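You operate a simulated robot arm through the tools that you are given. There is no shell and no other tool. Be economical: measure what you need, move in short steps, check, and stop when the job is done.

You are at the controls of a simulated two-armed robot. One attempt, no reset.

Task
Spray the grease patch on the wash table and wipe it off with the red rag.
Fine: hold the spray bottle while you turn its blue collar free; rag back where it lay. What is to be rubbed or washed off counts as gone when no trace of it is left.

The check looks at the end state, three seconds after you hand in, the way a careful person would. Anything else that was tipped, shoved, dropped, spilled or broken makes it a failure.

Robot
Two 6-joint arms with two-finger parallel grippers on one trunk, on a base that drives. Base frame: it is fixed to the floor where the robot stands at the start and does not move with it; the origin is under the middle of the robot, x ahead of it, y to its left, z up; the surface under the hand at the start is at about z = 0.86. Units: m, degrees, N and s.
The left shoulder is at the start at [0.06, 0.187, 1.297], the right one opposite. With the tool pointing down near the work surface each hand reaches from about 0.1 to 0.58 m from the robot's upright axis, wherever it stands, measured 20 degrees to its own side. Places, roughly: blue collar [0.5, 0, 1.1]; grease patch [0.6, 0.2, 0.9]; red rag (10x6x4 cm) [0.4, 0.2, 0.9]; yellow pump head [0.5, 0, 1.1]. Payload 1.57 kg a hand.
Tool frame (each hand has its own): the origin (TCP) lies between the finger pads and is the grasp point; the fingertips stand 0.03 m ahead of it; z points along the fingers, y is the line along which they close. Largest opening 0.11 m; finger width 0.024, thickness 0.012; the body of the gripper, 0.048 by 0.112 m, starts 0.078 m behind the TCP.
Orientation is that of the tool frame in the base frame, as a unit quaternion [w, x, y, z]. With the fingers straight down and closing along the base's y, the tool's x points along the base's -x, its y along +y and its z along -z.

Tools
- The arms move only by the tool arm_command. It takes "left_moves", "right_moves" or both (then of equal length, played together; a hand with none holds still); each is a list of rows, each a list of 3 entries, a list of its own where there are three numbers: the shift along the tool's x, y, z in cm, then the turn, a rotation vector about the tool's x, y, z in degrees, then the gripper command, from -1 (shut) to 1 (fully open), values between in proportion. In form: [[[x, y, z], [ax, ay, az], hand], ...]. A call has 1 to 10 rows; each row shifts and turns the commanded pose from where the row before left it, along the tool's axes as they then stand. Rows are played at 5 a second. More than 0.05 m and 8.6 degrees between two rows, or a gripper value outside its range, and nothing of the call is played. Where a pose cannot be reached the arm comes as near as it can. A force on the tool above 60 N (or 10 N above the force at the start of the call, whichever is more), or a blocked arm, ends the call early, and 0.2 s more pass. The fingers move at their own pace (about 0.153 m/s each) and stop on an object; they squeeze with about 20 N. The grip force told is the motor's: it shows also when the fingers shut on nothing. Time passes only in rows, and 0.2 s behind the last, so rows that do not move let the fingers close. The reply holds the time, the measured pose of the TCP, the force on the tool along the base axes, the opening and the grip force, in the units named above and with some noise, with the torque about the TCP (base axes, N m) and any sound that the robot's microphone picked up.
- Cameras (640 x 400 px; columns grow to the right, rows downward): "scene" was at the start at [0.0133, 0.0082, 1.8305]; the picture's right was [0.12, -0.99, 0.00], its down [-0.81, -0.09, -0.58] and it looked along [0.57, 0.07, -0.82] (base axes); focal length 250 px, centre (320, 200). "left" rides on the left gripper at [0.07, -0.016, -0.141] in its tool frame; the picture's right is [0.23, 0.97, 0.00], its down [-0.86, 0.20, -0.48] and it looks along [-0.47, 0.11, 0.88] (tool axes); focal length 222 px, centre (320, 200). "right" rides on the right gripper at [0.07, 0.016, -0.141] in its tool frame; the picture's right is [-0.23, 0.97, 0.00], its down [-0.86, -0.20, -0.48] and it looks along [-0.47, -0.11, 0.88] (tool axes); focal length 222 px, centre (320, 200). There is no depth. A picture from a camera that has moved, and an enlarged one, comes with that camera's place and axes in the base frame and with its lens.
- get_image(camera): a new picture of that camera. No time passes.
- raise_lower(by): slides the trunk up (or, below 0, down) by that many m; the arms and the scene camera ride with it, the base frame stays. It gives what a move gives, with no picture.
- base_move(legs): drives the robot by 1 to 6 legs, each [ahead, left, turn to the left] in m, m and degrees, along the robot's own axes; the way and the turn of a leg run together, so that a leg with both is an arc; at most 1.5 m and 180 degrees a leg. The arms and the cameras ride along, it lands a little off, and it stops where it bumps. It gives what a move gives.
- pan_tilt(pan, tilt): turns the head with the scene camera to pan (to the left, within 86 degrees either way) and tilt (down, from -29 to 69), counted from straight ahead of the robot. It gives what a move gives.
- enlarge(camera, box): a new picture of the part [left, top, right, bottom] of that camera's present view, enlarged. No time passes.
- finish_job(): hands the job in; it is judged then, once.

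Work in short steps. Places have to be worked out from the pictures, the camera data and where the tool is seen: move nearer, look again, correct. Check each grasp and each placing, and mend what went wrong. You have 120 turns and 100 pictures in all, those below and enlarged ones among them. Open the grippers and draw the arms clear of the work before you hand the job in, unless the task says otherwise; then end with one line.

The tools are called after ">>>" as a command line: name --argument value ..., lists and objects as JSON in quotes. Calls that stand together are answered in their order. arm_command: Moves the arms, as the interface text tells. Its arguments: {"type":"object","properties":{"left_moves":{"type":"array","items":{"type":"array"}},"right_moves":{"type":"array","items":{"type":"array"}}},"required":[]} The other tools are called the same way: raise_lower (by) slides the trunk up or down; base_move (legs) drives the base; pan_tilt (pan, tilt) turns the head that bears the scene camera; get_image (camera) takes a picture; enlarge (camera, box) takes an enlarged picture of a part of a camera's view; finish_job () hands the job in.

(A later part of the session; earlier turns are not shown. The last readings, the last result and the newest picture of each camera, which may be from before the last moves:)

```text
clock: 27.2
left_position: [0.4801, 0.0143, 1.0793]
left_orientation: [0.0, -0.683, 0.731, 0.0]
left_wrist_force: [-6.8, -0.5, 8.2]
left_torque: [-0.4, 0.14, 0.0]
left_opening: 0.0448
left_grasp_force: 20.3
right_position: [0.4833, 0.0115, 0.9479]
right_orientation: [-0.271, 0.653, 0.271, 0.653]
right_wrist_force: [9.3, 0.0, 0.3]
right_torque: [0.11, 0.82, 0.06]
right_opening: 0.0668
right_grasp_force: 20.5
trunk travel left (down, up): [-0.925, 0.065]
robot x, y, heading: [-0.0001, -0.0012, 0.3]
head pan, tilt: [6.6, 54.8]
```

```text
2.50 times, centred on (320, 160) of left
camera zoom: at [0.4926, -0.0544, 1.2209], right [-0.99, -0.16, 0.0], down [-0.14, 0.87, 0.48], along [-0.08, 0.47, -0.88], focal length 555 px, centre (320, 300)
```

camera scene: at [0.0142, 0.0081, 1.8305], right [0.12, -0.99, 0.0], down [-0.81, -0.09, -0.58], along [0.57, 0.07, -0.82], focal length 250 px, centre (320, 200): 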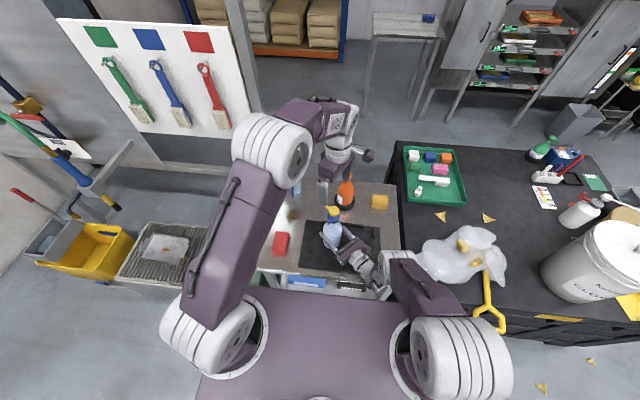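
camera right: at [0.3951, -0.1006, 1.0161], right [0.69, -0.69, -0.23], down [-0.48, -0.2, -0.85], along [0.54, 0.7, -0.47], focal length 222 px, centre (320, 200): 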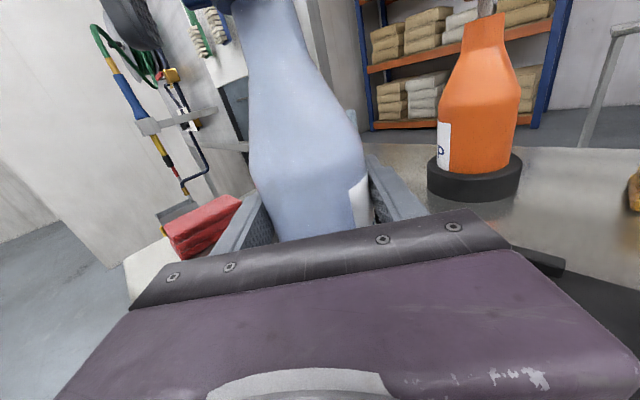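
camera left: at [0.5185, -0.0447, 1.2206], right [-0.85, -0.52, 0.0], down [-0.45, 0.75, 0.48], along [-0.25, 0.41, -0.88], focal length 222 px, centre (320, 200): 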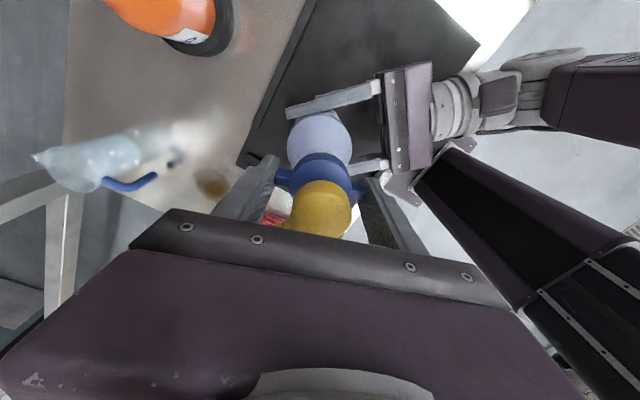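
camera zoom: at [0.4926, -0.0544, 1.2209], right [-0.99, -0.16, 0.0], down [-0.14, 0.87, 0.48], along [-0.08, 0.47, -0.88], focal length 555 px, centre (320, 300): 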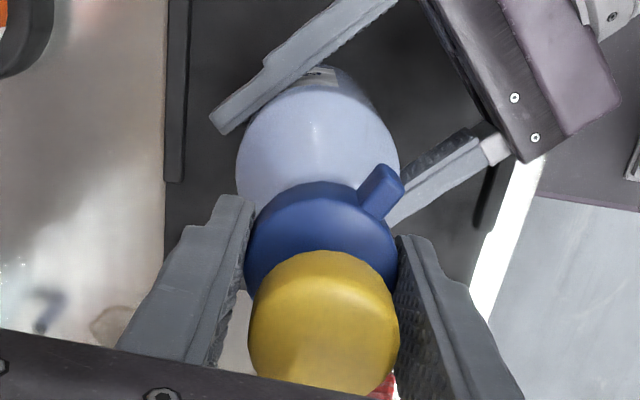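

90° in total now, and a slight upward force (8 N) appears, perhaps the collar coming free. I'll turn 12° more, then open, rise and look.

>>> arm_command --left_moves '[[[0, 0, 0], [0, 0, -6], -1], [[0, 0, 0], [0, 0, -6], -1], [[0, 0, 0], [0, 0, 0], -1], [[0, 0, 0], [0, 0, 0], 1], [[0, 0, 0], [0, 0, 0], 1], [[0, 0, 0], [0, 0, 0], 1]]'

>>> enlarge --camera "left" --box '[220, 80, 420, 240]'

>>> enlarge --camera "scene" --box '[265, 165, 425, 305]'

```text
clock: 28.6
left_position: [0.4787, 0.0151, 1.0802]
left_orientation: [-0.001, 0.755, -0.656, 0.0]
left_wrist_force: [0.6, 0.8, -0.2]
left_torque: [0.02, 0.0, 0.02]
left_opening: 0.1104
left_grasp_force: 0.0
right_position: [0.4827, 0.0132, 0.9482]
right_orientation: [-0.271, 0.653, 0.27, 0.653]
right_wrist_force: [0.7, 3.4, 3.4]
right_torque: [0.26, 0.16, -0.09]
right_opening: 0.0662
right_grasp_force: 19.9
trunk travel left (down, up): [-0.925, 0.065]
robot x, y, heading: [-0.0003, -0.0002, 0.1]
head pan, tilt: [6.6, 54.8]
```

```text
2.50 times, centred on (320, 160) of left
camera zoom: at [0.5059, -0.0495, 1.2209], right [-0.93, -0.36, 0.0], down [-0.32, 0.82, 0.48], along [-0.17, 0.45, -0.88], focal length 555 px, centre (320, 300)
```

zoom: 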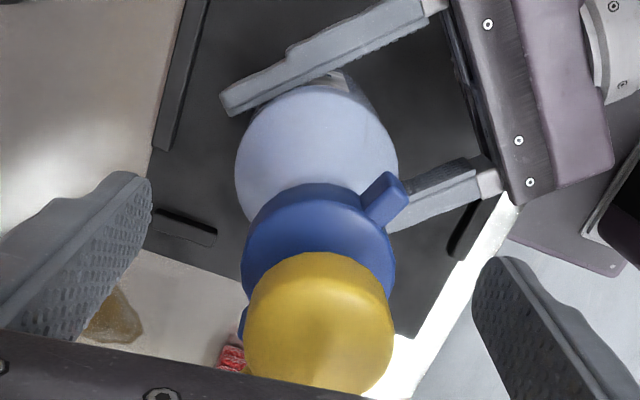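

```text
2.86 times, centred on (345, 235) of scene
camera zoom: at [0.013, 0.0091, 1.8305], right [0.12, -0.99, 0.0], down [-0.81, -0.09, -0.58], along [0.57, 0.07, -0.82], focal length 715 px, centre (249, 100)
```

zoom: 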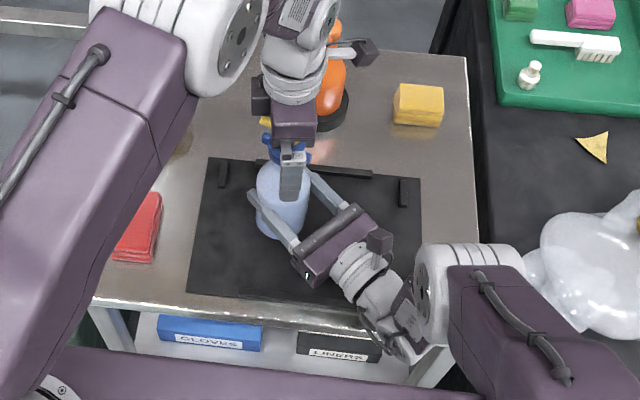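

The collar has turned about 102° and the nozzle still points the same way. I'll rise, shut the left hand and view the head from above before pressing.

>>> arm_command --left_moves '[[[0, 0, -4], [0, 0, 0], 1], [[0, 0, -4], [0, 0, 0], 1], [[0, 0, -4], [0, 0, 0], 0], [[0, 0, -3], [0, 0, 0], -1], [[0, 0, 0], [0, 0, 0], -1]]'

>>> get_image --camera "left"

>>> enlarge --camera "left" --box '[270, 70, 390, 190]'

```text
clock: 29.8
left_position: [0.4804, 0.015, 1.2318]
left_orientation: [0.0, 0.755, -0.656, 0.0]
left_wrist_force: [0.9, 0.3, 0.2]
left_torque: [0.01, 0.03, -0.01]
left_opening: 0.0002
left_grasp_force: 20.1
right_position: [0.4826, 0.0126, 0.9471]
right_orientation: [-0.271, 0.653, 0.271, 0.653]
right_wrist_force: [0.6, 4.2, 4.1]
right_torque: [0.27, 0.23, -0.1]
right_opening: 0.0663
right_grasp_force: 19.8
trunk travel left (down, up): [-0.925, 0.065]
robot x, y, heading: [0.0022, 0.0012, 0.1]
head pan, tilt: [6.6, 54.8]
```

```text
60 pictures are left
camera left: at [0.506, -0.0489, 1.3724], right [-0.93, -0.36, 0.0], down [-0.32, 0.82, 0.48], along [-0.17, 0.45, -0.88], focal length 222 px, centre (320, 200)
```

left: 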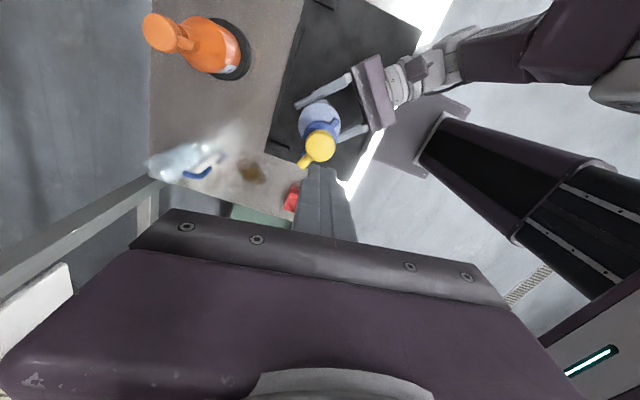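

```text
3.33 times, centred on (330, 130) of left
camera zoom: at [0.506, -0.0489, 1.3724], right [-0.93, -0.36, 0.0], down [-0.32, 0.82, 0.48], along [-0.17, 0.45, -0.88], focal length 740 px, centre (287, 433)
```

zoom: 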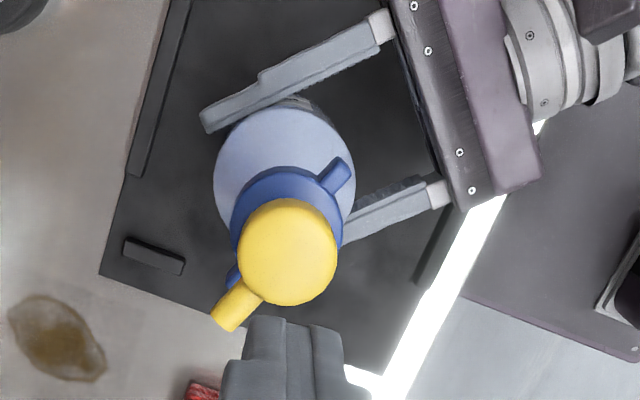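

The nozzle now bears about 73°, so the bottle slipped round a little in the grip, and the grease bears 59°. I'll rotate the bottle back clockwise by 13° with the right hand and look again.

>>> arm_command --right_moves '[[[0, 0, 0], [-4.4, 0, 0], -1], [[0, 0, 0], [-4.4, 0, 0], -1], [[0, 0, 0], [-4.2, 0, 0], -1], [[0, 0, 0], [0, 0, 0], -1]]'

>>> enlarge --camera "left" --box '[270, 70, 390, 190]'

>>> enlarge --camera "scene" --box '[265, 165, 385, 265]'

```text
clock: 30.8
left_position: [0.4791, 0.0159, 1.2312]
left_orientation: [-0.001, 0.755, -0.656, 0.0]
left_wrist_force: [0.2, -0.4, 0.2]
left_torque: [0.05, 0.0, 0.0]
left_opening: 0.0
left_grasp_force: 20.1
right_position: [0.4824, 0.0076, 0.9477]
right_orientation: [-0.196, 0.679, 0.197, 0.679]
right_wrist_force: [-3.0, 4.6, 1.0]
right_torque: [-0.01, 0.27, -0.25]
right_opening: 0.0659
right_grasp_force: 20.1
right hand out of reach, approached as far as the arm can: row 3
trunk travel left (down, up): [-0.925, 0.065]
robot x, y, heading: [0.0018, -0.0007, 0.1]
head pan, tilt: [6.6, 54.8]
```

```text
3.33 times, centred on (330, 130) of left
camera zoom: at [0.505, -0.0491, 1.3722], right [-0.93, -0.36, 0.0], down [-0.32, 0.82, 0.48], along [-0.17, 0.45, -0.88], focal length 740 px, centre (287, 433)
```

zoom: 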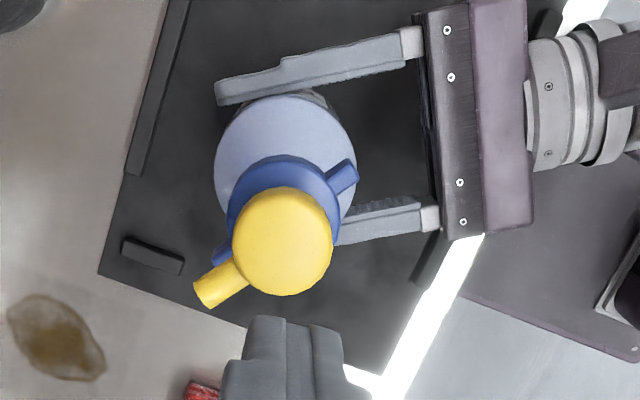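

```text
4.00 times, centred on (325, 215) of scene
camera zoom: at [0.0116, 0.0085, 1.8305], right [0.12, -0.99, 0.0], down [-0.81, -0.09, -0.58], along [0.57, 0.07, -0.82], focal length 1001 px, centre (300, 140)
```

zoom: 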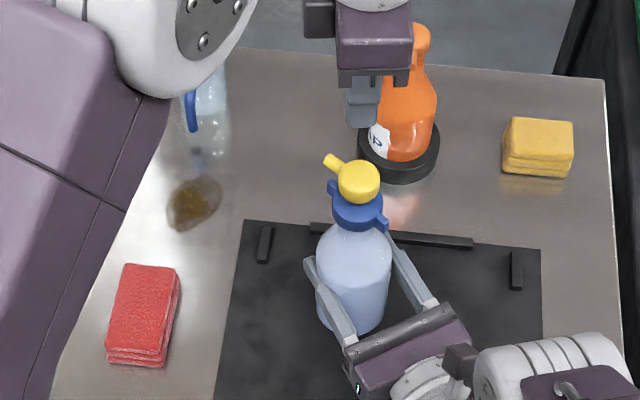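

The nozzle now points at 60.6°, and the grease bears 59.6° from the head, so that's lined up. I'll centre the closed left fingertips over the head and come down to just above it.

>>> arm_command --left_moves '[[[0.36, -0.4, 0], [0, 0, 0], -1], [[0, 0, 4], [0, 0, 0], -1], [[0, 0, 3.8], [0, 0, 0], -1], [[0, 0, 0], [0, 0, 0], -1]]'

>>> enlarge --camera "scene" --box '[265, 165, 385, 265]'

>>> get_image --camera "left"

```text
clock: 31.8
left_position: [0.485, 0.0118, 1.1528]
left_orientation: [-0.001, 0.755, -0.656, 0.001]
left_wrist_force: [0.0, -0.4, 0.2]
left_torque: [0.0, 0.01, 0.0]
left_opening: 0.0
left_grasp_force: 20.1
right_position: [0.4842, 0.0061, 0.9479]
right_orientation: [-0.197, 0.679, 0.197, 0.679]
right_wrist_force: [-4.1, 2.0, 0.3]
right_torque: [0.34, 0.31, 0.13]
right_opening: 0.0661
right_grasp_force: 20.0
trunk travel left (down, up): [-0.925, 0.065]
robot x, y, heading: [0.0011, -0.0037, 0.1]
head pan, tilt: [6.6, 54.8]
```

```text
4.00 times, centred on (325, 215) of scene
camera zoom: at [0.0119, 0.0089, 1.8305], right [0.12, -0.99, 0.0], down [-0.81, -0.09, -0.58], along [0.57, 0.07, -0.82], focal length 1001 px, centre (300, 140)
```

zoom: 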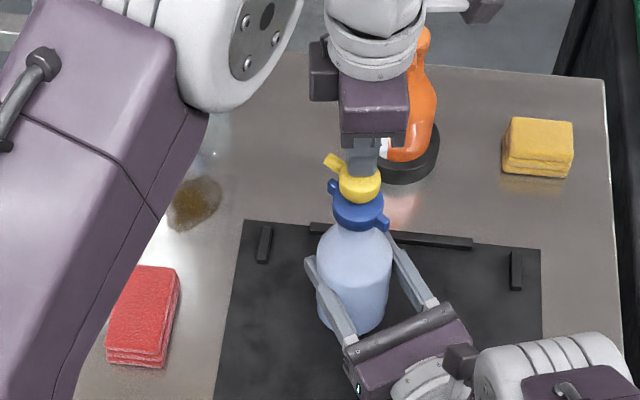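

```text
55 pictures are left
camera left: at [0.5116, -0.0532, 1.2938], right [-0.93, -0.36, 0.0], down [-0.32, 0.82, 0.48], along [-0.17, 0.45, -0.88], focal length 222 px, centre (320, 200)
```

left: 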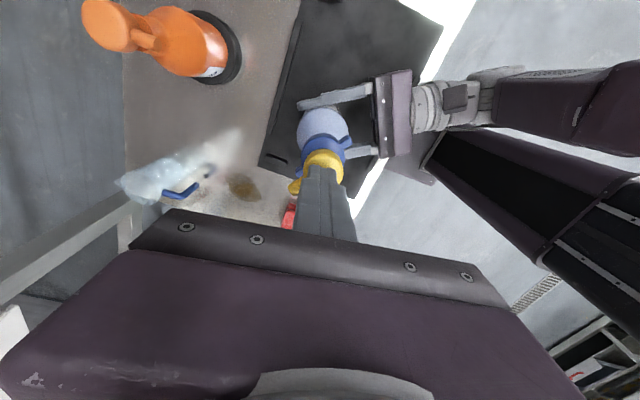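

The fingertips are centred and about 1 cm above the head. I'll press down in small steps.

>>> arm_command --left_moves '[[[0, 0, 0.7], [0, 0, 0], -1], [[0, 0, 0.7], [0, 0, 0], -1], [[0, 0, 0.6], [0, 0, 0], -1], [[0, 0, 0.6], [0, 0, 0], -1], [[0, 0, 0], [0, 0, 0], -1]]'

>>> enlarge --camera "scene" --box '[265, 165, 385, 265]'

```text
clock: 33.0
left_position: [0.485, 0.0096, 1.1296]
left_orientation: [-0.002, 0.755, -0.656, 0.004]
left_wrist_force: [-1.9, -3.5, 45.7]
left_torque: [-0.13, 0.17, -0.23]
left_opening: 0.0
left_grasp_force: 20.0
right_position: [0.4818, 0.0047, 0.9487]
right_orientation: [-0.196, 0.679, 0.196, 0.68]
right_wrist_force: [8.5, 1.7, -2.9]
right_torque: [0.08, 0.57, 0.1]
right_opening: 0.0659
right_grasp_force: 20.1
trunk travel left (down, up): [-0.925, 0.065]
robot x, y, heading: [0.0018, -0.0001, -0.2]
head pan, tilt: [6.6, 54.8]
heard: click
```

```text
4.00 times, centred on (325, 215) of scene
camera zoom: at [0.0086, 0.0066, 1.831], right [0.11, -0.99, 0.0], down [-0.81, -0.09, -0.58], along [0.57, 0.07, -0.82], focal length 1001 px, centre (300, 140)
```

zoom: 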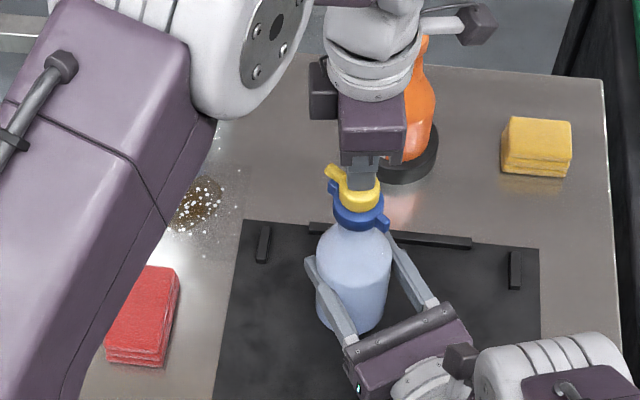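

I heard a click and white droplets cover the grease, so the spray worked. I'll lift the left hand clear and look.

>>> arm_command --left_moves '[[[0, 0, -2], [0, 0, 0], -1], [[0, 0, -4], [0, 0, 0], -1], [[0, 0, -4], [0, 0, 0], -1], [[0, 0, -3], [0, 0, 0], -1], [[0, 0, 0], [0, 0, 0], -1]]'

>>> get_image --camera "left"

>>> enlarge --camera "left" --box '[130, 100, 350, 240]'

```text
clock: 34.2
left_position: [0.4838, 0.011, 1.2548]
left_orientation: [-0.001, 0.755, -0.656, 0.0]
left_wrist_force: [0.6, 0.2, -0.7]
left_torque: [0.02, 0.02, 0.0]
left_opening: 0.0
left_grasp_force: 20.5
right_position: [0.4835, 0.007, 0.9473]
right_orientation: [-0.197, 0.678, 0.197, 0.68]
right_wrist_force: [-1.5, 0.3, 11.0]
right_torque: [0.46, -0.04, 0.05]
right_opening: 0.0657
right_grasp_force: 19.8
trunk travel left (down, up): [-0.925, 0.065]
robot x, y, heading: [-0.0005, 0.0033, -0.2]
head pan, tilt: [6.6, 54.8]
```

```text
53 pictures are left
camera left: at [0.511, -0.0537, 1.3964], right [-0.93, -0.36, 0.0], down [-0.32, 0.82, 0.48], along [-0.17, 0.45, -0.88], focal length 222 px, centre (320, 200)
```

left: 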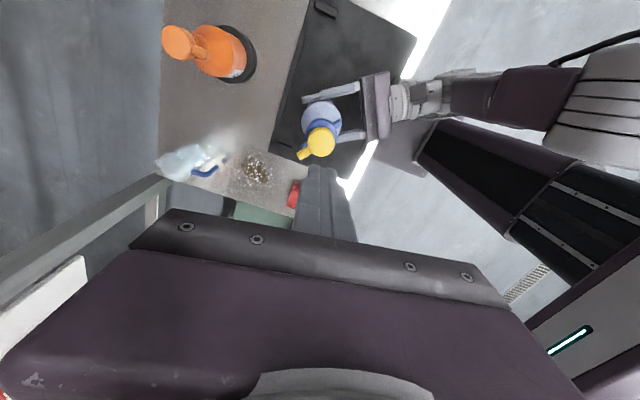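

```text
2.86 times, centred on (240, 170) of left
camera zoom: at [0.511, -0.0537, 1.3964], right [-0.93, -0.36, 0.0], down [-0.32, 0.82, 0.48], along [-0.17, 0.45, -0.88], focal length 635 px, centre (549, 286)
```

zoom: 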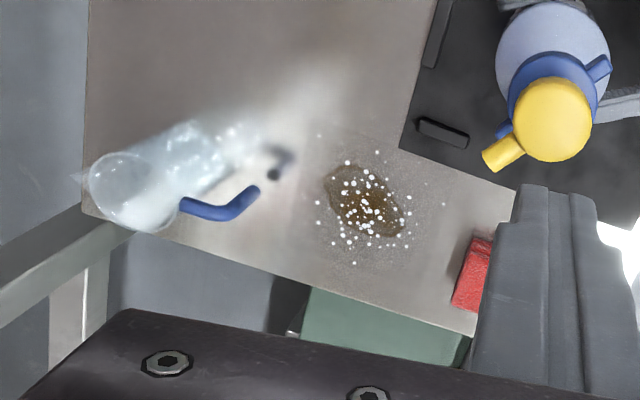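

The spray is well centred. I'll open the right hand to release the bottle and back it straight out.

>>> arm_command --right_moves '[[[0, 0, 0], [0, 0, 0], -0.2], [[0, 0, 0], [0, 0, 0], 0.4], [[0, 0, 0], [0, 0, 0], 1], [[0, 0, 0], [0, 0, 0], 1]]'

>>> get_image --camera "right"

>>> enlarge --camera "scene" --box '[265, 165, 425, 305]'

```text
clock: 35.2
left_position: [0.486, 0.0128, 1.2541]
left_orientation: [0.0, 0.755, -0.656, 0.0]
left_wrist_force: [0.0, 0.4, 0.8]
left_torque: [0.03, -0.01, 0.0]
left_opening: 0.0
left_grasp_force: 20.3
right_position: [0.4834, 0.0058, 0.947]
right_orientation: [-0.198, 0.679, 0.198, 0.679]
right_wrist_force: [-0.3, -0.2, 1.0]
right_torque: [0.01, -0.03, 0.02]
right_opening: 0.1101
right_grasp_force: 0.0
trunk travel left (down, up): [-0.925, 0.065]
robot x, y, heading: [-0.0035, 0.0007, -0.3]
head pan, tilt: [6.6, 54.8]
```

```text
51 pictures are left
camera right: at [0.3737, -0.0842, 1.0157], right [0.52, -0.82, -0.23], down [-0.51, -0.09, -0.85], along [0.68, 0.56, -0.47], focal length 222 px, centre (320, 200)
```

right: 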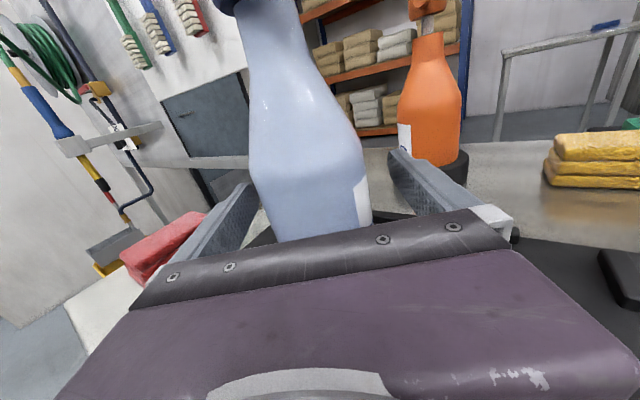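

```text
2.86 times, centred on (345, 235) of scene
camera zoom: at [0.0135, 0.0081, 1.8305], right [0.12, -0.99, 0.0], down [-0.81, -0.09, -0.58], along [0.57, 0.07, -0.82], focal length 715 px, centre (249, 100)
```

zoom: 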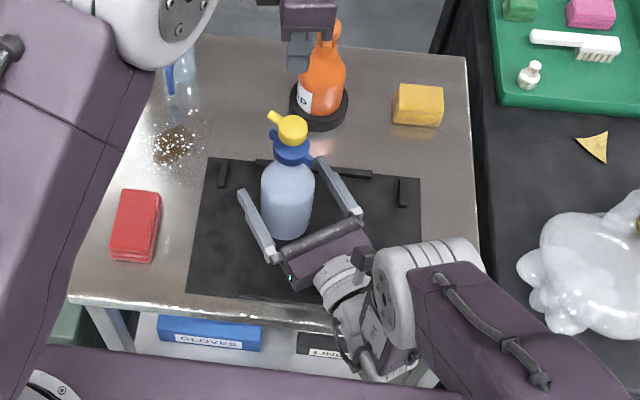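

The bottle stands upright within about 7 mm of where it was. I'll retract the right hand straight back, then raise it.

>>> arm_command --right_moves '[[[0, 0, -4], [0, 0, 0], 1], [[0, 0, -4], [0, 0, 0], 1], [[0, 0, -4], [0, 0, 0], 1], [[2, 0, -2], [0, 0, 0], 1], [[4, 0, 0], [0, 0, 0], 1], [[4, 0, 0], [0, 0, 0], 1], [[4, 0, 0], [0, 0, 0], 1]]'

>>> get_image --camera "scene"

```text
clock: 36.8
left_position: [0.4876, 0.0109, 1.2545]
left_orientation: [0.0, 0.754, -0.657, 0.0]
left_wrist_force: [0.0, 0.2, 0.3]
left_torque: [0.02, -0.02, 0.0]
left_opening: 0.0
left_grasp_force: 20.5
right_position: [0.3661, -0.0973, 1.0816]
right_orientation: [-0.196, 0.679, 0.196, 0.679]
right_wrist_force: [0.3, 0.4, -0.7]
right_torque: [-0.02, 0.0, 0.0]
right_opening: 0.1098
right_grasp_force: 0.1
right hand out of reach, approached as far as the arm can: row 5, 6, 7
trunk travel left (down, up): [-0.925, 0.065]
robot x, y, heading: [-0.0017, 0.002, 0.2]
head pan, tilt: [6.6, 54.8]
```

```text
49 pictures are left
camera scene: at [0.0127, 0.0081, 1.8305], right [0.12, -0.99, 0.0], down [-0.81, -0.09, -0.58], along [0.57, 0.07, -0.82], focal length 250 px, centre (320, 200)
```

scene: 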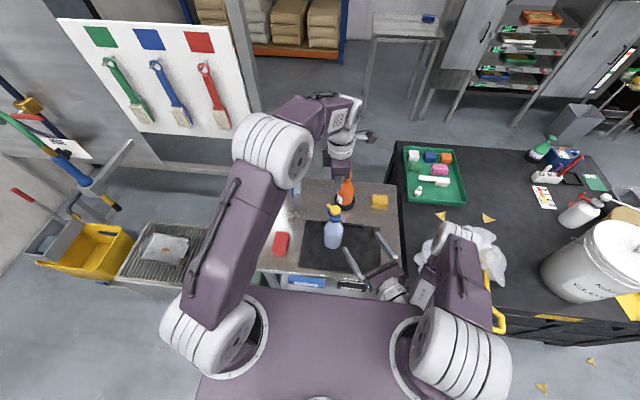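

Both hands are clear and the bottle is upright. I'll turn the left wrist back to closing along y, which suits the rag (long side along x, centre about (0.437, 0.222)), and move the right hand further aside.

>>> arm_command --left_moves '[[[0, 0, 0], [0, 0, 7.54], -0.5], [[0, 0, 0], [0, 0, 7.54], 0], [[0, 0, 0], [0, 0, 7.54], 1], [[0, 0, 0], [0, 0, 7.54], 1], [[0, 0, 0], [0, 0, 7.54], 1], [[0, 0, 0], [0, 0, 7.54], 1], [[0, 0, 0], [0, 0, 7.54], 1], [[0, 0, 0], [0, 0, 7.54], 1], [[0, 0, 0], [0, 0, 7.54], 1], [[0, 0, 0], [0, 0, 7.54], 1]]' --right_moves '[[[1, 3, 0], [0, 0, 0], 1], [[1, 3, 0], [0, 0, 0], 1], [[1, 3, 0], [0, 0, 0], 1], [[0, 0, 0], [0, 0, 0], 1], [[0, 0, 0], [0, 0, 0], 1], [[0, 0, 0], [0, 0, 0], 1], [[0, 0, 0], [0, 0, 0], 1], [[0, 0, 0], [0, 0, 0], 1], [[0, 0, 0], [0, 0, 0], 1], [[0, 0, 0], [0, 0, 0], 1]]'

>>> arm_command --left_moves '[[[0, 0, 0], [0, 0, 7.54], 1], [[0, 0, 0], [0, 0, 7.54], 1], [[0, 0, 0], [0, 0, 7.54], 1], [[1, 4.4, 0], [0, 0, 0], 1], [[1, 4.4, 0], [0, 0, 0], 1], [[1, 4.4, 0], [0, 0, 0], 1], [[1, 4.4, 0], [0, 0, 0], 1], [[1, 3.4, 0], [0, 0, 0], 1], [[0, 0, 4], [0, 0, 0], 1], [[0, 0, 4], [0, 0, 0], 1]]'

>>> get_image --camera "left"

>>> get_image --camera "scene"

```text
clock: 39.0
left_position: [0.4857, 0.0113, 1.2551]
left_orientation: [0.0, -0.194, 0.981, 0.001]
left_wrist_force: [0.4, -0.1, -0.4]
left_torque: [0.0, 0.02, 0.01]
left_opening: 0.1102
left_grasp_force: 0.1
right_position: [0.4151, -0.1707, 1.1093]
right_orientation: [-0.195, 0.68, 0.194, 0.68]
right_wrist_force: [-0.2, -0.3, 0.2]
right_torque: [-0.01, 0.01, 0.0]
right_opening: 0.1098
right_grasp_force: 0.0
trunk travel left (down, up): [-0.925, 0.065]
robot x, y, heading: [-0.0, 0.0013, 0.2]
head pan, tilt: [6.6, 54.8]
```

```text
clock: 41.2
left_position: [0.4344, 0.2222, 1.1746]
left_orientation: [0.0, 0.0, 1.0, 0.0]
left_wrist_force: [-1.0, 0.1, 0.5]
left_torque: [0.04, 0.04, 0.01]
left_opening: 0.1101
left_grasp_force: 0.2
right_position: [0.4168, -0.1708, 1.1101]
right_orientation: [-0.194, 0.68, 0.194, 0.68]
right_wrist_force: [-0.1, -0.2, -0.2]
right_torque: [0.03, 0.01, 0.0]
right_opening: 0.11
right_grasp_force: 0.2
trunk travel left (down, up): [-0.925, 0.065]
robot x, y, heading: [-0.0007, -0.0019, -0.1]
head pan, tilt: [6.6, 54.8]
```

```text
48 pictures are left
camera left: at [0.3654, 0.2078, 1.3164], right [-0.23, 0.97, 0.0], down [0.86, 0.2, 0.48], along [0.47, 0.11, -0.88], focal length 222 px, centre (320, 200)
```

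left: 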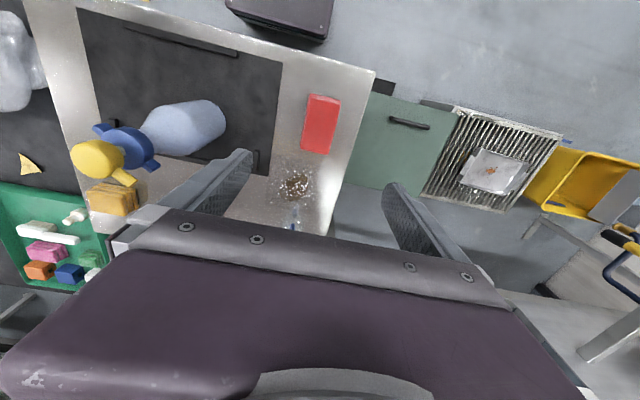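

```text
47 pictures are left
camera scene: at [0.0156, 0.008, 1.8305], right [0.12, -0.99, 0.0], down [-0.81, -0.09, -0.58], along [0.57, 0.07, -0.82], focal length 250 px, centre (320, 200)
```

scene: 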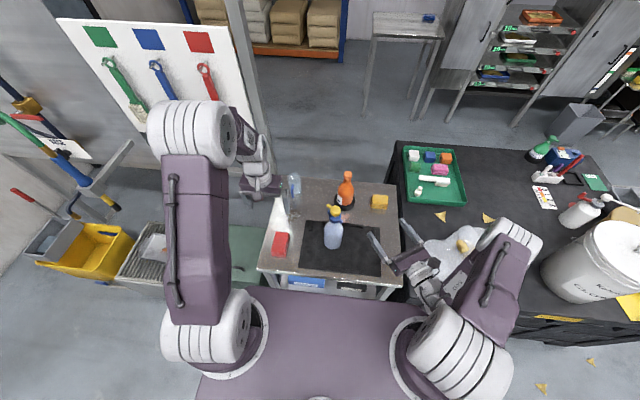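

I'll enlarge the rag view to get its exact orientation and place before grasping.

>>> enlarge --camera "left" --box '[260, 80, 380, 220]'

>>> enlarge --camera "scene" --box '[260, 165, 340, 265]'

```text
2.86 times, centred on (320, 150) of left
camera zoom: at [0.3654, 0.2078, 1.3164], right [-0.23, 0.97, 0.0], down [0.86, 0.2, 0.48], along [0.47, 0.11, -0.88], focal length 635 px, centre (320, 343)
```

zoom: 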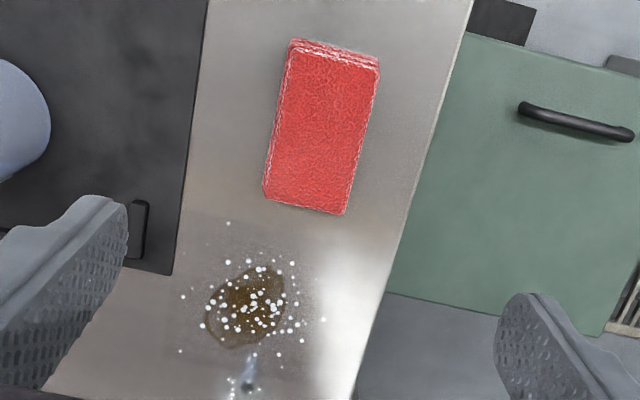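

```text
4.00 times, centred on (300, 215) of scene
camera zoom: at [0.0156, 0.008, 1.8305], right [0.12, -0.99, 0.0], down [-0.81, -0.09, -0.58], along [0.57, 0.07, -0.82], focal length 1001 px, centre (400, 140)
```

zoom: 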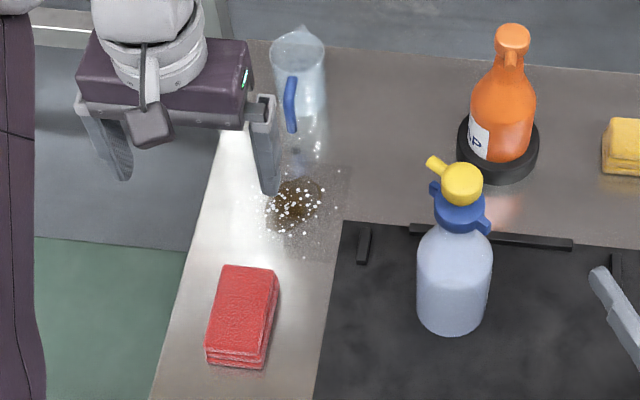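

The rag lies within 2° of the x axis, centred at about (0.441, 0.2235). I'll descend with the open hand to TCP z≈0.91, and turn the right hand's camera towards the grease as a side view.

>>> arm_command --left_moves '[[[-0.65, 0.13, 4.5], [0, 0, 0], 1], [[0, 0, 4.5], [0, 0, 0], 1], [[0, 0, 4.5], [0, 0, 0], 1], [[0, 0, 4.5], [0, 0, 0], 1], [[0, 0, 4.5], [0, 0, 0], 1], [[0, 0, 3.8], [0, 0, 0], 1], [[0, 0, 0], [0, 0, 0], 1]]' --right_moves '[[[0, 0, 0], [7, 0, 0], 1], [[0, 0, 0], [7, 0, 0], 1], [[0, 0, 0], [7, 0, 0], 1], [[0, 0, 0], [7, 0, 0], 1], [[0, 0, 0], [0, 0, 0], 1], [[0, 0, 0], [0, 0, 0], 1], [[0, 0, 0], [0, 0, 0], 1]]'

>>> get_image --camera "left"

>>> get_image --camera "right"

```text
clock: 42.8
left_position: [0.4406, 0.2217, 0.9118]
left_orientation: [0.0, 0.0, 1.0, -0.001]
left_wrist_force: [0.4, -0.2, -0.3]
left_torque: [0.02, 0.0, -0.01]
left_opening: 0.1098
left_grasp_force: 0.1
right_position: [0.414, -0.1713, 1.1105]
right_orientation: [-0.353, 0.613, 0.353, 0.613]
right_wrist_force: [-0.3, -0.2, -0.5]
right_torque: [-0.01, 0.0, 0.0]
right_opening: 0.1098
right_grasp_force: 0.0
trunk travel left (down, up): [-0.925, 0.065]
robot x, y, heading: [0.001, -0.0028, -0.0]
head pan, tilt: [6.6, 54.8]
```

```text
44 pictures are left
camera left: at [0.3712, 0.2074, 1.0535], right [-0.23, 0.97, 0.0], down [0.85, 0.2, 0.48], along [0.47, 0.11, -0.88], focal length 222 px, centre (320, 200)
```

left: 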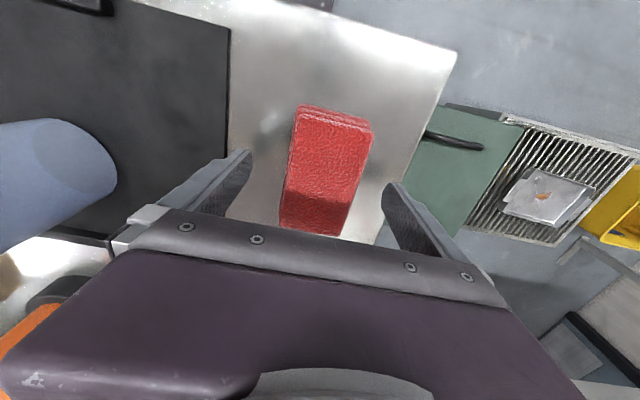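

```text
43 pictures are left
camera right: at [0.3584, -0.303, 1.1787], right [0.84, -0.49, -0.23], down [-0.41, -0.31, -0.86], along [0.34, 0.81, -0.47], focal length 222 px, centre (320, 200)
```

right: 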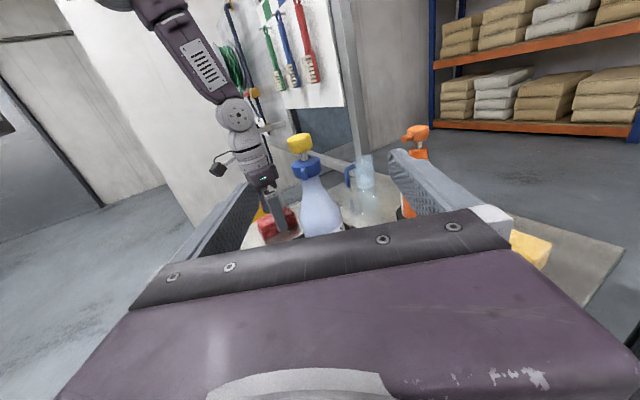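

The rag is between the fingers, so I'll shift 3 mm in y and close. I'll also enlarge the right camera's view of the jug.

>>> arm_command --left_moves '[[[0.4, 0.3, 0.4], [0, 0, 0], 1], [[0, 0, 0], [0, 0, 0], 0.2], [[0, 0, 0], [0, 0, 0], -0.5], [[0, 0, 0], [0, 0, 0], -1], [[0, 0, 0], [0, 0, 0], -1]]'

>>> get_image --camera "left"

>>> enlarge --camera "right" --box '[230, 120, 440, 250]'

```text
clock: 44.0
left_position: [0.4367, 0.2253, 0.908]
left_orientation: [-0.001, 0.001, 1.0, 0.0]
left_wrist_force: [-0.4, -0.4, -0.1]
left_torque: [-0.01, 0.05, -0.01]
left_opening: 0.0593
left_grasp_force: 19.8
right_position: [0.4155, -0.1723, 1.1103]
right_orientation: [-0.353, 0.612, 0.354, 0.613]
right_wrist_force: [-0.4, -0.1, 0.2]
right_torque: [0.01, 0.02, 0.01]
right_opening: 0.1099
right_grasp_force: 0.0
trunk travel left (down, up): [-0.925, 0.065]
robot x, y, heading: [-0.0014, 0.0004, -0.0]
head pan, tilt: [6.6, 54.8]
```

```text
42 pictures are left
camera left: at [0.3673, 0.2107, 1.0493], right [-0.23, 0.97, 0.0], down [0.86, 0.2, 0.48], along [0.47, 0.11, -0.88], focal length 222 px, centre (320, 200)
```

left: 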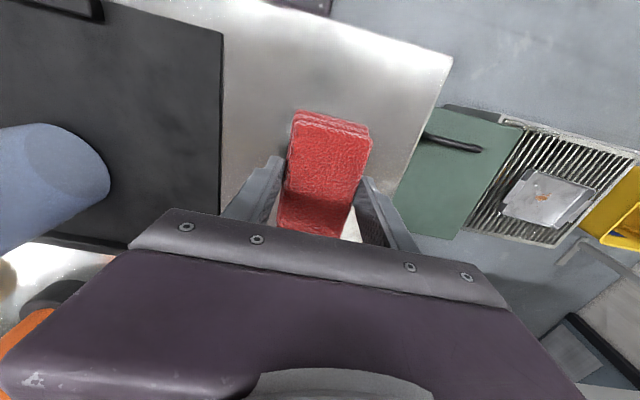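

```text
3.05 times, centred on (335, 185) of right
camera zoom: at [0.3586, -0.3027, 1.1787], right [0.84, -0.49, -0.23], down [-0.41, -0.31, -0.85], along [0.34, 0.81, -0.47], focal length 677 px, centre (274, 246)
```

zoom: 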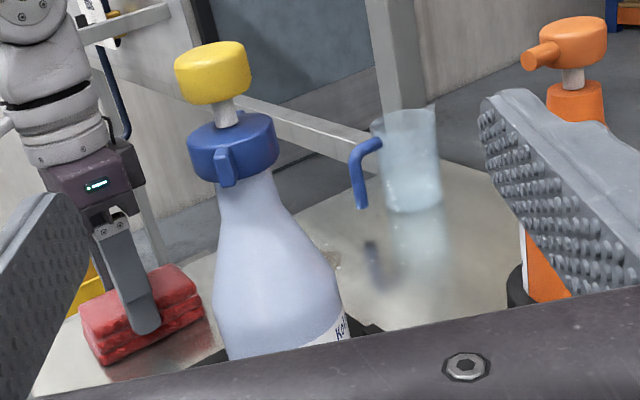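

The rag is gripped at pose (0.4367, 0.2253, 0.908). The jug's handle reaches back to about x≈0.66, so I'll keep TCP x≤0.598. I'll lift the rag 2 cm and carry it over the grease.

>>> arm_command --left_moves '[[[0, 0, -2], [0, 0, 0], -1], [[-4, -1, 0], [0, 0, 0], -1], [[-4, -1, 0], [0, 0, 0], -1], [[-4, -0.5, 0], [0, 0, 0], -1], [[0, 0, 0], [0, 0, 0], -1]]'

>>> enlarge --camera "scene" --box '[260, 165, 340, 265]'

>>> enlarge --camera "right" --box '[230, 120, 440, 250]'

```text
clock: 45.2
left_position: [0.5508, 0.2021, 0.9315]
left_orientation: [-0.001, 0.0, 1.0, 0.0]
left_wrist_force: [-1.0, -0.9, -1.0]
left_torque: [0.0, -0.02, -0.03]
left_opening: 0.0589
left_grasp_force: 20.3
left hand out of reach, approached as far as the arm can: row 4
right_position: [0.4137, -0.1703, 1.1091]
right_orientation: [-0.354, 0.612, 0.354, 0.612]
right_wrist_force: [0.7, -0.1, 0.4]
right_torque: [-0.02, -0.01, -0.03]
right_opening: 0.1098
right_grasp_force: 0.1
trunk travel left (down, up): [-0.925, 0.065]
robot x, y, heading: [-0.003, -0.0014, 0.1]
head pan, tilt: [6.6, 54.8]
```

```text
4.00 times, centred on (300, 215) of scene
camera zoom: at [0.0129, 0.0081, 1.8305], right [0.12, -0.99, 0.0], down [-0.81, -0.09, -0.58], along [0.57, 0.07, -0.82], focal length 1001 px, centre (400, 140)
```

zoom: 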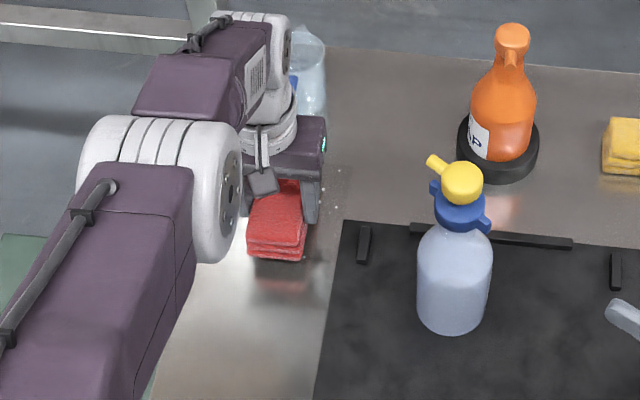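

```text
3.05 times, centred on (335, 185) of right
camera zoom: at [0.3582, -0.3027, 1.1788], right [0.84, -0.49, -0.23], down [-0.41, -0.31, -0.86], along [0.35, 0.81, -0.47], focal length 677 px, centre (274, 246)
```

zoom: 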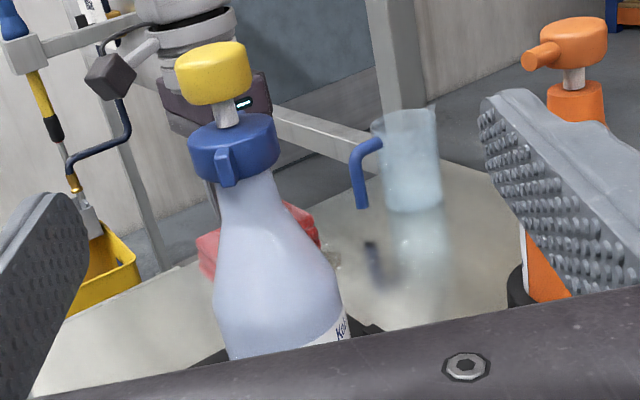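

The left arm reaches only x≈0.555 and I need about 0.60. I'll pull the rag back 3 cm and raise it slightly, then drive the base 5 cm ahead; the torso front is well behind the table edge.

>>> arm_command --left_moves '[[[4, 0, -1], [0, 0, 0], -1], [[0, 0, 0], [0, 0, 0], -1]]'

>>> base_move --legs '[[0.05, 0, 0]]'

>>> get_image --camera "scene"

```text
clock: 45.8
left_position: [0.5106, 0.2016, 0.9406]
left_orientation: [0.001, 0.001, 1.0, 0.0]
left_wrist_force: [-0.8, 0.0, -0.4]
left_torque: [-0.01, 0.0, 0.02]
left_opening: 0.0593
left_grasp_force: 20.3
right_position: [0.4137, -0.1711, 1.1102]
right_orientation: [-0.354, 0.612, 0.353, 0.612]
right_wrist_force: [-0.4, -0.1, 0.2]
right_torque: [-0.02, -0.01, -0.02]
right_opening: 0.11
right_grasp_force: 0.0
trunk travel left (down, up): [-0.925, 0.065]
robot x, y, heading: [0.0014, -0.0022, -0.0]
head pan, tilt: [6.6, 54.8]
```

```text
clock: 46.7
left_position: [0.5542, 0.2035, 0.9446]
left_orientation: [0.004, 0.0, 1.0, -0.001]
left_wrist_force: [-0.3, -0.4, -0.1]
left_torque: [0.01, -0.08, -0.03]
left_opening: 0.0592
left_grasp_force: 20.5
right_position: [0.4548, -0.1707, 1.1121]
right_orientation: [-0.353, 0.61, 0.355, 0.615]
right_wrist_force: [-0.6, -0.8, 0.9]
right_torque: [0.0, 0.01, -0.09]
right_opening: 0.1102
right_grasp_force: 0.0
trunk travel left (down, up): [-0.925, 0.065]
robot x, y, heading: [0.0499, -0.0014, 0.2]
head pan, tilt: [6.6, 54.8]
```

```text
38 pictures are left
camera scene: at [0.0492, 0.0081, 1.8306], right [0.12, -0.99, 0.0], down [-0.81, -0.09, -0.58], along [0.58, 0.07, -0.81], focal length 250 px, centre (320, 200)
```

scene: 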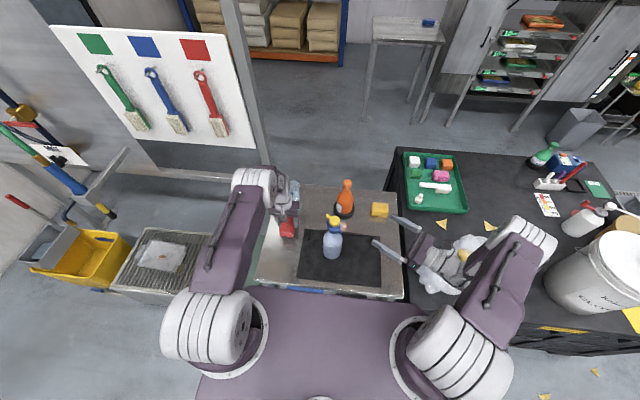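

The drive went without a bump. I'll lower the rag onto the patch at about (0.575, 0.20) and press lightly.

>>> arm_command --left_moves '[[[-2, 0, 0], [0, 0, 0], -1], [[0, 0, 2.6], [0, 0, 0], -1], [[0, 0, 1], [0, 0, 0], -1], [[0, 0, 0.5], [0, 0, 0], -1], [[0, 0, 0], [0, 0, 0], -1]]'

```text
clock: 47.9
left_position: [0.5802, 0.204, 0.9031]
left_orientation: [0.003, 0.0, 1.0, 0.0]
left_wrist_force: [-0.2, 5.0, 22.6]
left_torque: [0.14, 0.07, 0.03]
left_opening: 0.0595
left_grasp_force: 19.9
right_position: [0.4616, -0.1706, 1.1111]
right_orientation: [-0.354, 0.612, 0.354, 0.612]
right_wrist_force: [1.1, 0.2, -0.4]
right_torque: [0.0, 0.01, -0.01]
right_opening: 0.1103
right_grasp_force: 0.1
trunk travel left (down, up): [-0.925, 0.065]
robot x, y, heading: [0.0476, -0.0003, 0.1]
head pan, tilt: [6.6, 54.8]
```

Contact is at 22 N. I'll wipe with strokes along x across the +y half of the patch.

>>> arm_command --left_moves '[[[-1.6, 0, 0], [0, 0, 0], -1], [[2.5, 0, 0], [0, 0, 0], -1], [[2.5, 0, 0], [0, 0, 0], -1], [[0, 1.8, 0], [0, 0, 0], -1], [[-2.5, 0, 0], [0, 0, 0], -1], [[-2.5, 0, 0], [0, 0, 0], -1], [[0, 1.6, 0], [0, 0, 0], -1], [[2.5, 0, 0], [0, 0, 0], -1], [[2.5, 0, 0], [0, 0, 0], -1], [[0, -2.5, 0], [0, 0, 0], -1]]'

>>> arm_command --left_moves '[[[0, -2.2, 0], [0, 0, 0], -1], [[-2.5, 0, 0], [0, 0, 0], -1], [[-2.5, 0, 0], [0, 0, 0], -1], [[0, -1.6, 0], [0, 0, 0], -1], [[2.5, 0, 0], [0, 0, 0], -1], [[2.5, 0, 0], [0, 0, 0], -1], [[0, -0.8, 0], [0, 0, 0], -1], [[-2.5, 0, 0], [0, 0, 0], -1], [[-2.5, 0, 0], [0, 0, 0], -1], [[2.5, 2, 0], [0, 0, 0], -1]]'

>>> enlarge --camera "scene" --box '[250, 175, 330, 275]'

```text
clock: 50.1
left_position: [0.5333, 0.2124, 0.9015]
left_orientation: [-0.001, 0.0, 1.0, 0.0]
left_wrist_force: [-0.2, 2.0, 2.7]
left_torque: [0.04, -0.12, 0.09]
left_opening: 0.059
left_grasp_force: 20.0
left hand out of reach, approached as far as the arm can: row 1
right_position: [0.4637, -0.1702, 1.1095]
right_orientation: [-0.355, 0.612, 0.354, 0.612]
right_wrist_force: [0.5, 0.0, -1.0]
right_torque: [-0.02, 0.0, 0.02]
right_opening: 0.11
right_grasp_force: 0.0
trunk travel left (down, up): [-0.925, 0.065]
robot x, y, heading: [0.0463, -0.0028, -0.1]
head pan, tilt: [6.6, 54.8]
```

```text
clock: 52.3
left_position: [0.5613, 0.1864, 0.9019]
left_orientation: [0.001, 0.0, 1.0, 0.0]
left_wrist_force: [1.6, -1.3, 4.4]
left_torque: [-0.22, -0.3, -0.02]
left_opening: 0.0592
left_grasp_force: 19.8
right_position: [0.4641, -0.1712, 1.1101]
right_orientation: [-0.353, 0.613, 0.354, 0.612]
right_wrist_force: [-0.9, 0.2, 0.4]
right_torque: [-0.01, 0.02, 0.04]
right_opening: 0.1098
right_grasp_force: 0.0
trunk travel left (down, up): [-0.925, 0.065]
robot x, y, heading: [0.048, -0.0023, 0.3]
head pan, tilt: [6.6, 54.8]
```

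```text
4.00 times, centred on (290, 225) of scene
camera zoom: at [0.0622, 0.0073, 1.8304], right [0.12, -0.99, 0.0], down [-0.81, -0.09, -0.58], along [0.57, 0.07, -0.82], focal length 1001 px, centre (440, 100)
```

zoom: 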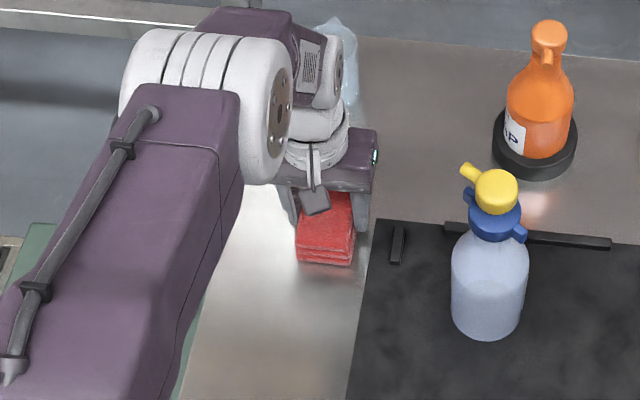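

I'll lift the rag and draw it back to inspect the patch.

>>> arm_command --left_moves '[[[0, 0, -3], [0, 0, 0], -1], [[4, 0.8, -2], [0, 0, 0], -1], [[4, 0.8, -2], [0, 0, 0], -1], [[4, 0.8, -4], [0, 0, 0], -1], [[0, 0, -4], [0, 0, 0], -1], [[0, 0, -4], [0, 0, 0], -1], [[0, 0, 0], [0, 0, 0], -1]]'

>>> enlarge --camera "left" --box '[230, 70, 390, 240]'

>>> enlarge --camera "scene" --box '[260, 165, 340, 265]'

```text
refused: row 4 steps farther than a row can; nothing moved
```

```text
2.35 times, centred on (310, 155) of left
camera zoom: at [0.4907, 0.1711, 1.043], right [-0.23, 0.97, 0.0], down [0.85, 0.2, 0.48], along [0.47, 0.11, -0.88], focal length 523 px, centre (344, 306)
```

zoom: 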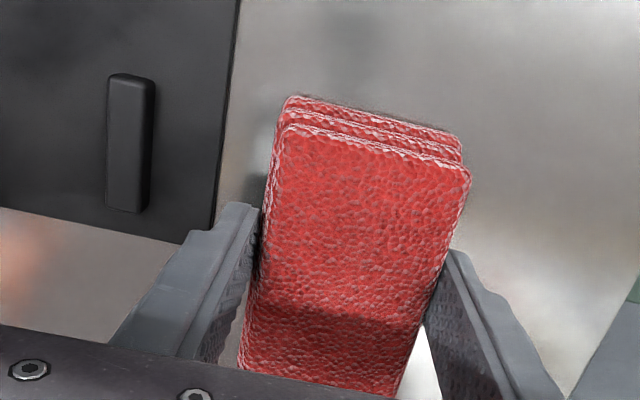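

```text
4.00 times, centred on (300, 215) of scene
camera zoom: at [0.0622, 0.0073, 1.8304], right [0.12, -0.99, 0.0], down [-0.81, -0.09, -0.58], along [0.57, 0.07, -0.82], focal length 1001 px, centre (400, 140)
```

zoom: 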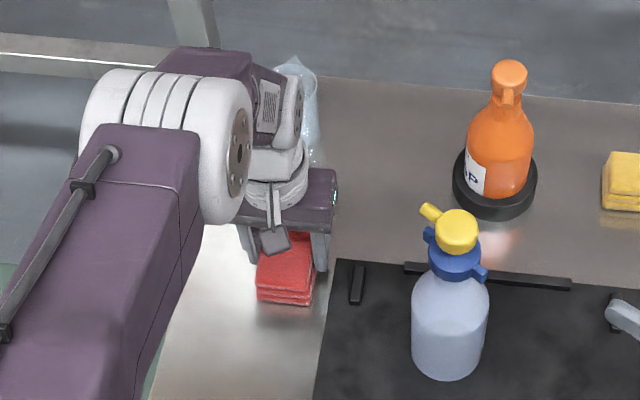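

One step was too long, so I'll repeat with smaller steps.

>>> arm_command --left_moves '[[[0, 0, -3], [0, 0, 0], -1], [[4, 0.8, -2], [0, 0, 0], -1], [[4, 0.8, -2], [0, 0, 0], -1], [[4, 0.8, -2], [0, 0, 0], -1], [[0, 0, -4.5], [0, 0, 0], -1], [[0, 0, -4.5], [0, 0, 0], -1], [[0, 0, -4.5], [0, 0, 0], -1], [[0, 0, 0], [0, 0, 0], -1]]'

>>> enlarge --camera "left" --box '[210, 100, 370, 240]'

>>> enlarge --camera "scene" --box '[250, 165, 330, 265]'

```text
clock: 54.1
left_position: [0.4407, 0.2103, 1.1267]
left_orientation: [-0.001, 0.001, 1.0, 0.0]
left_wrist_force: [0.8, -0.3, 0.1]
left_torque: [-0.01, 0.01, -0.01]
left_opening: 0.0588
left_grasp_force: 20.5
right_position: [0.4646, -0.1709, 1.1078]
right_orientation: [-0.354, 0.613, 0.353, 0.612]
right_wrist_force: [-0.4, 0.5, -0.1]
right_torque: [0.01, -0.02, 0.01]
right_opening: 0.1102
right_grasp_force: 0.0
trunk travel left (down, up): [-0.925, 0.065]
robot x, y, heading: [0.0473, 0.0002, -0.2]
head pan, tilt: [6.6, 54.8]
```

```text
2.86 times, centred on (290, 170) of left
camera zoom: at [0.3713, 0.1957, 1.2674], right [-0.23, 0.97, 0.0], down [0.86, 0.2, 0.48], along [0.46, 0.11, -0.88], focal length 635 px, centre (406, 286)
```

zoom: 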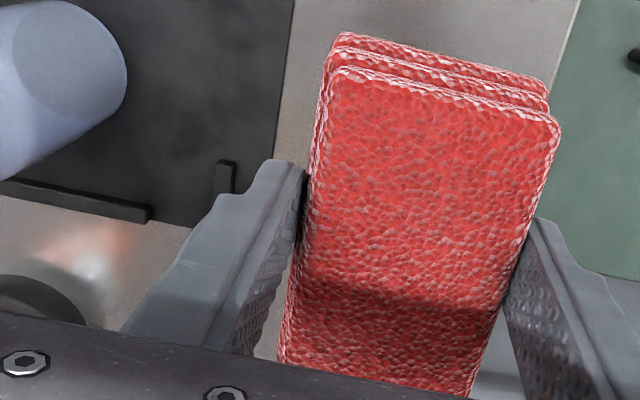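

```text
4.00 times, centred on (290, 215) of scene
camera zoom: at [0.063, 0.008, 1.8305], right [0.12, -0.99, 0.0], down [-0.81, -0.09, -0.58], along [0.57, 0.07, -0.82], focal length 1001 px, centre (440, 140)
```

zoom: 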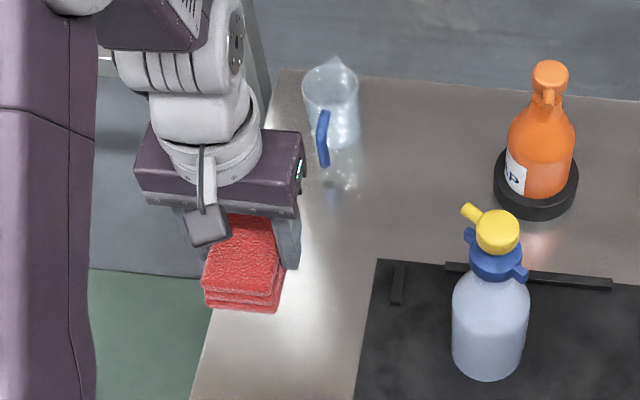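

The main patch looks clean. I'll enlarge strongly around it to look for leftover droplets near the jug.

>>> enlarge --camera "scene" --box '[296, 194, 336, 234]'

>>> enlarge --camera "right" --box '[230, 120, 400, 240]'

```text
10.00 times, centred on (316, 214) of scene
camera zoom: at [0.063, 0.008, 1.8305], right [0.12, -0.99, 0.0], down [-0.81, -0.09, -0.58], along [0.57, 0.07, -0.82], focal length 2502 px, centre (360, 60)
```

zoom: 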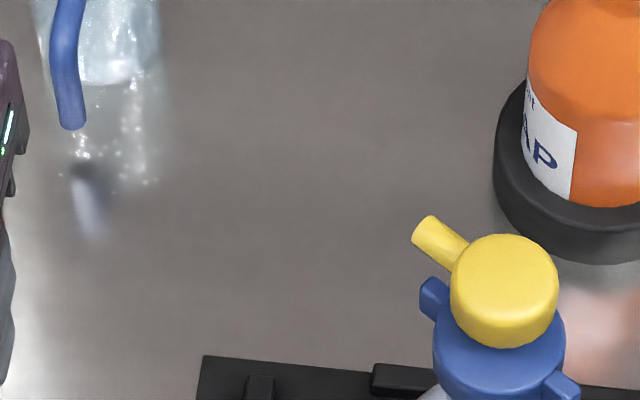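

```text
3.33 times, centred on (315, 180) of right
camera zoom: at [0.4081, -0.3026, 1.1785], right [0.84, -0.49, -0.23], down [-0.41, -0.31, -0.85], along [0.34, 0.82, -0.47], focal length 740 px, centre (337, 267)
```

zoom: 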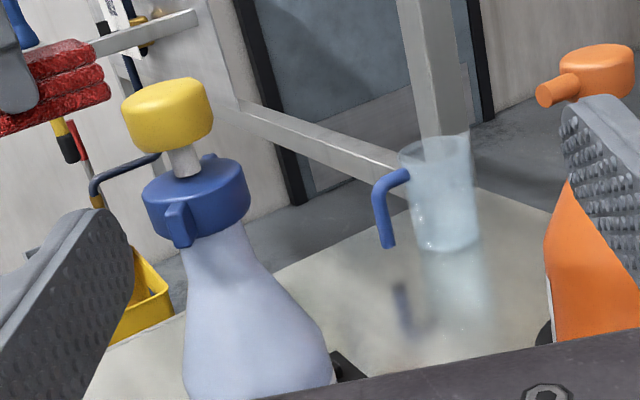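

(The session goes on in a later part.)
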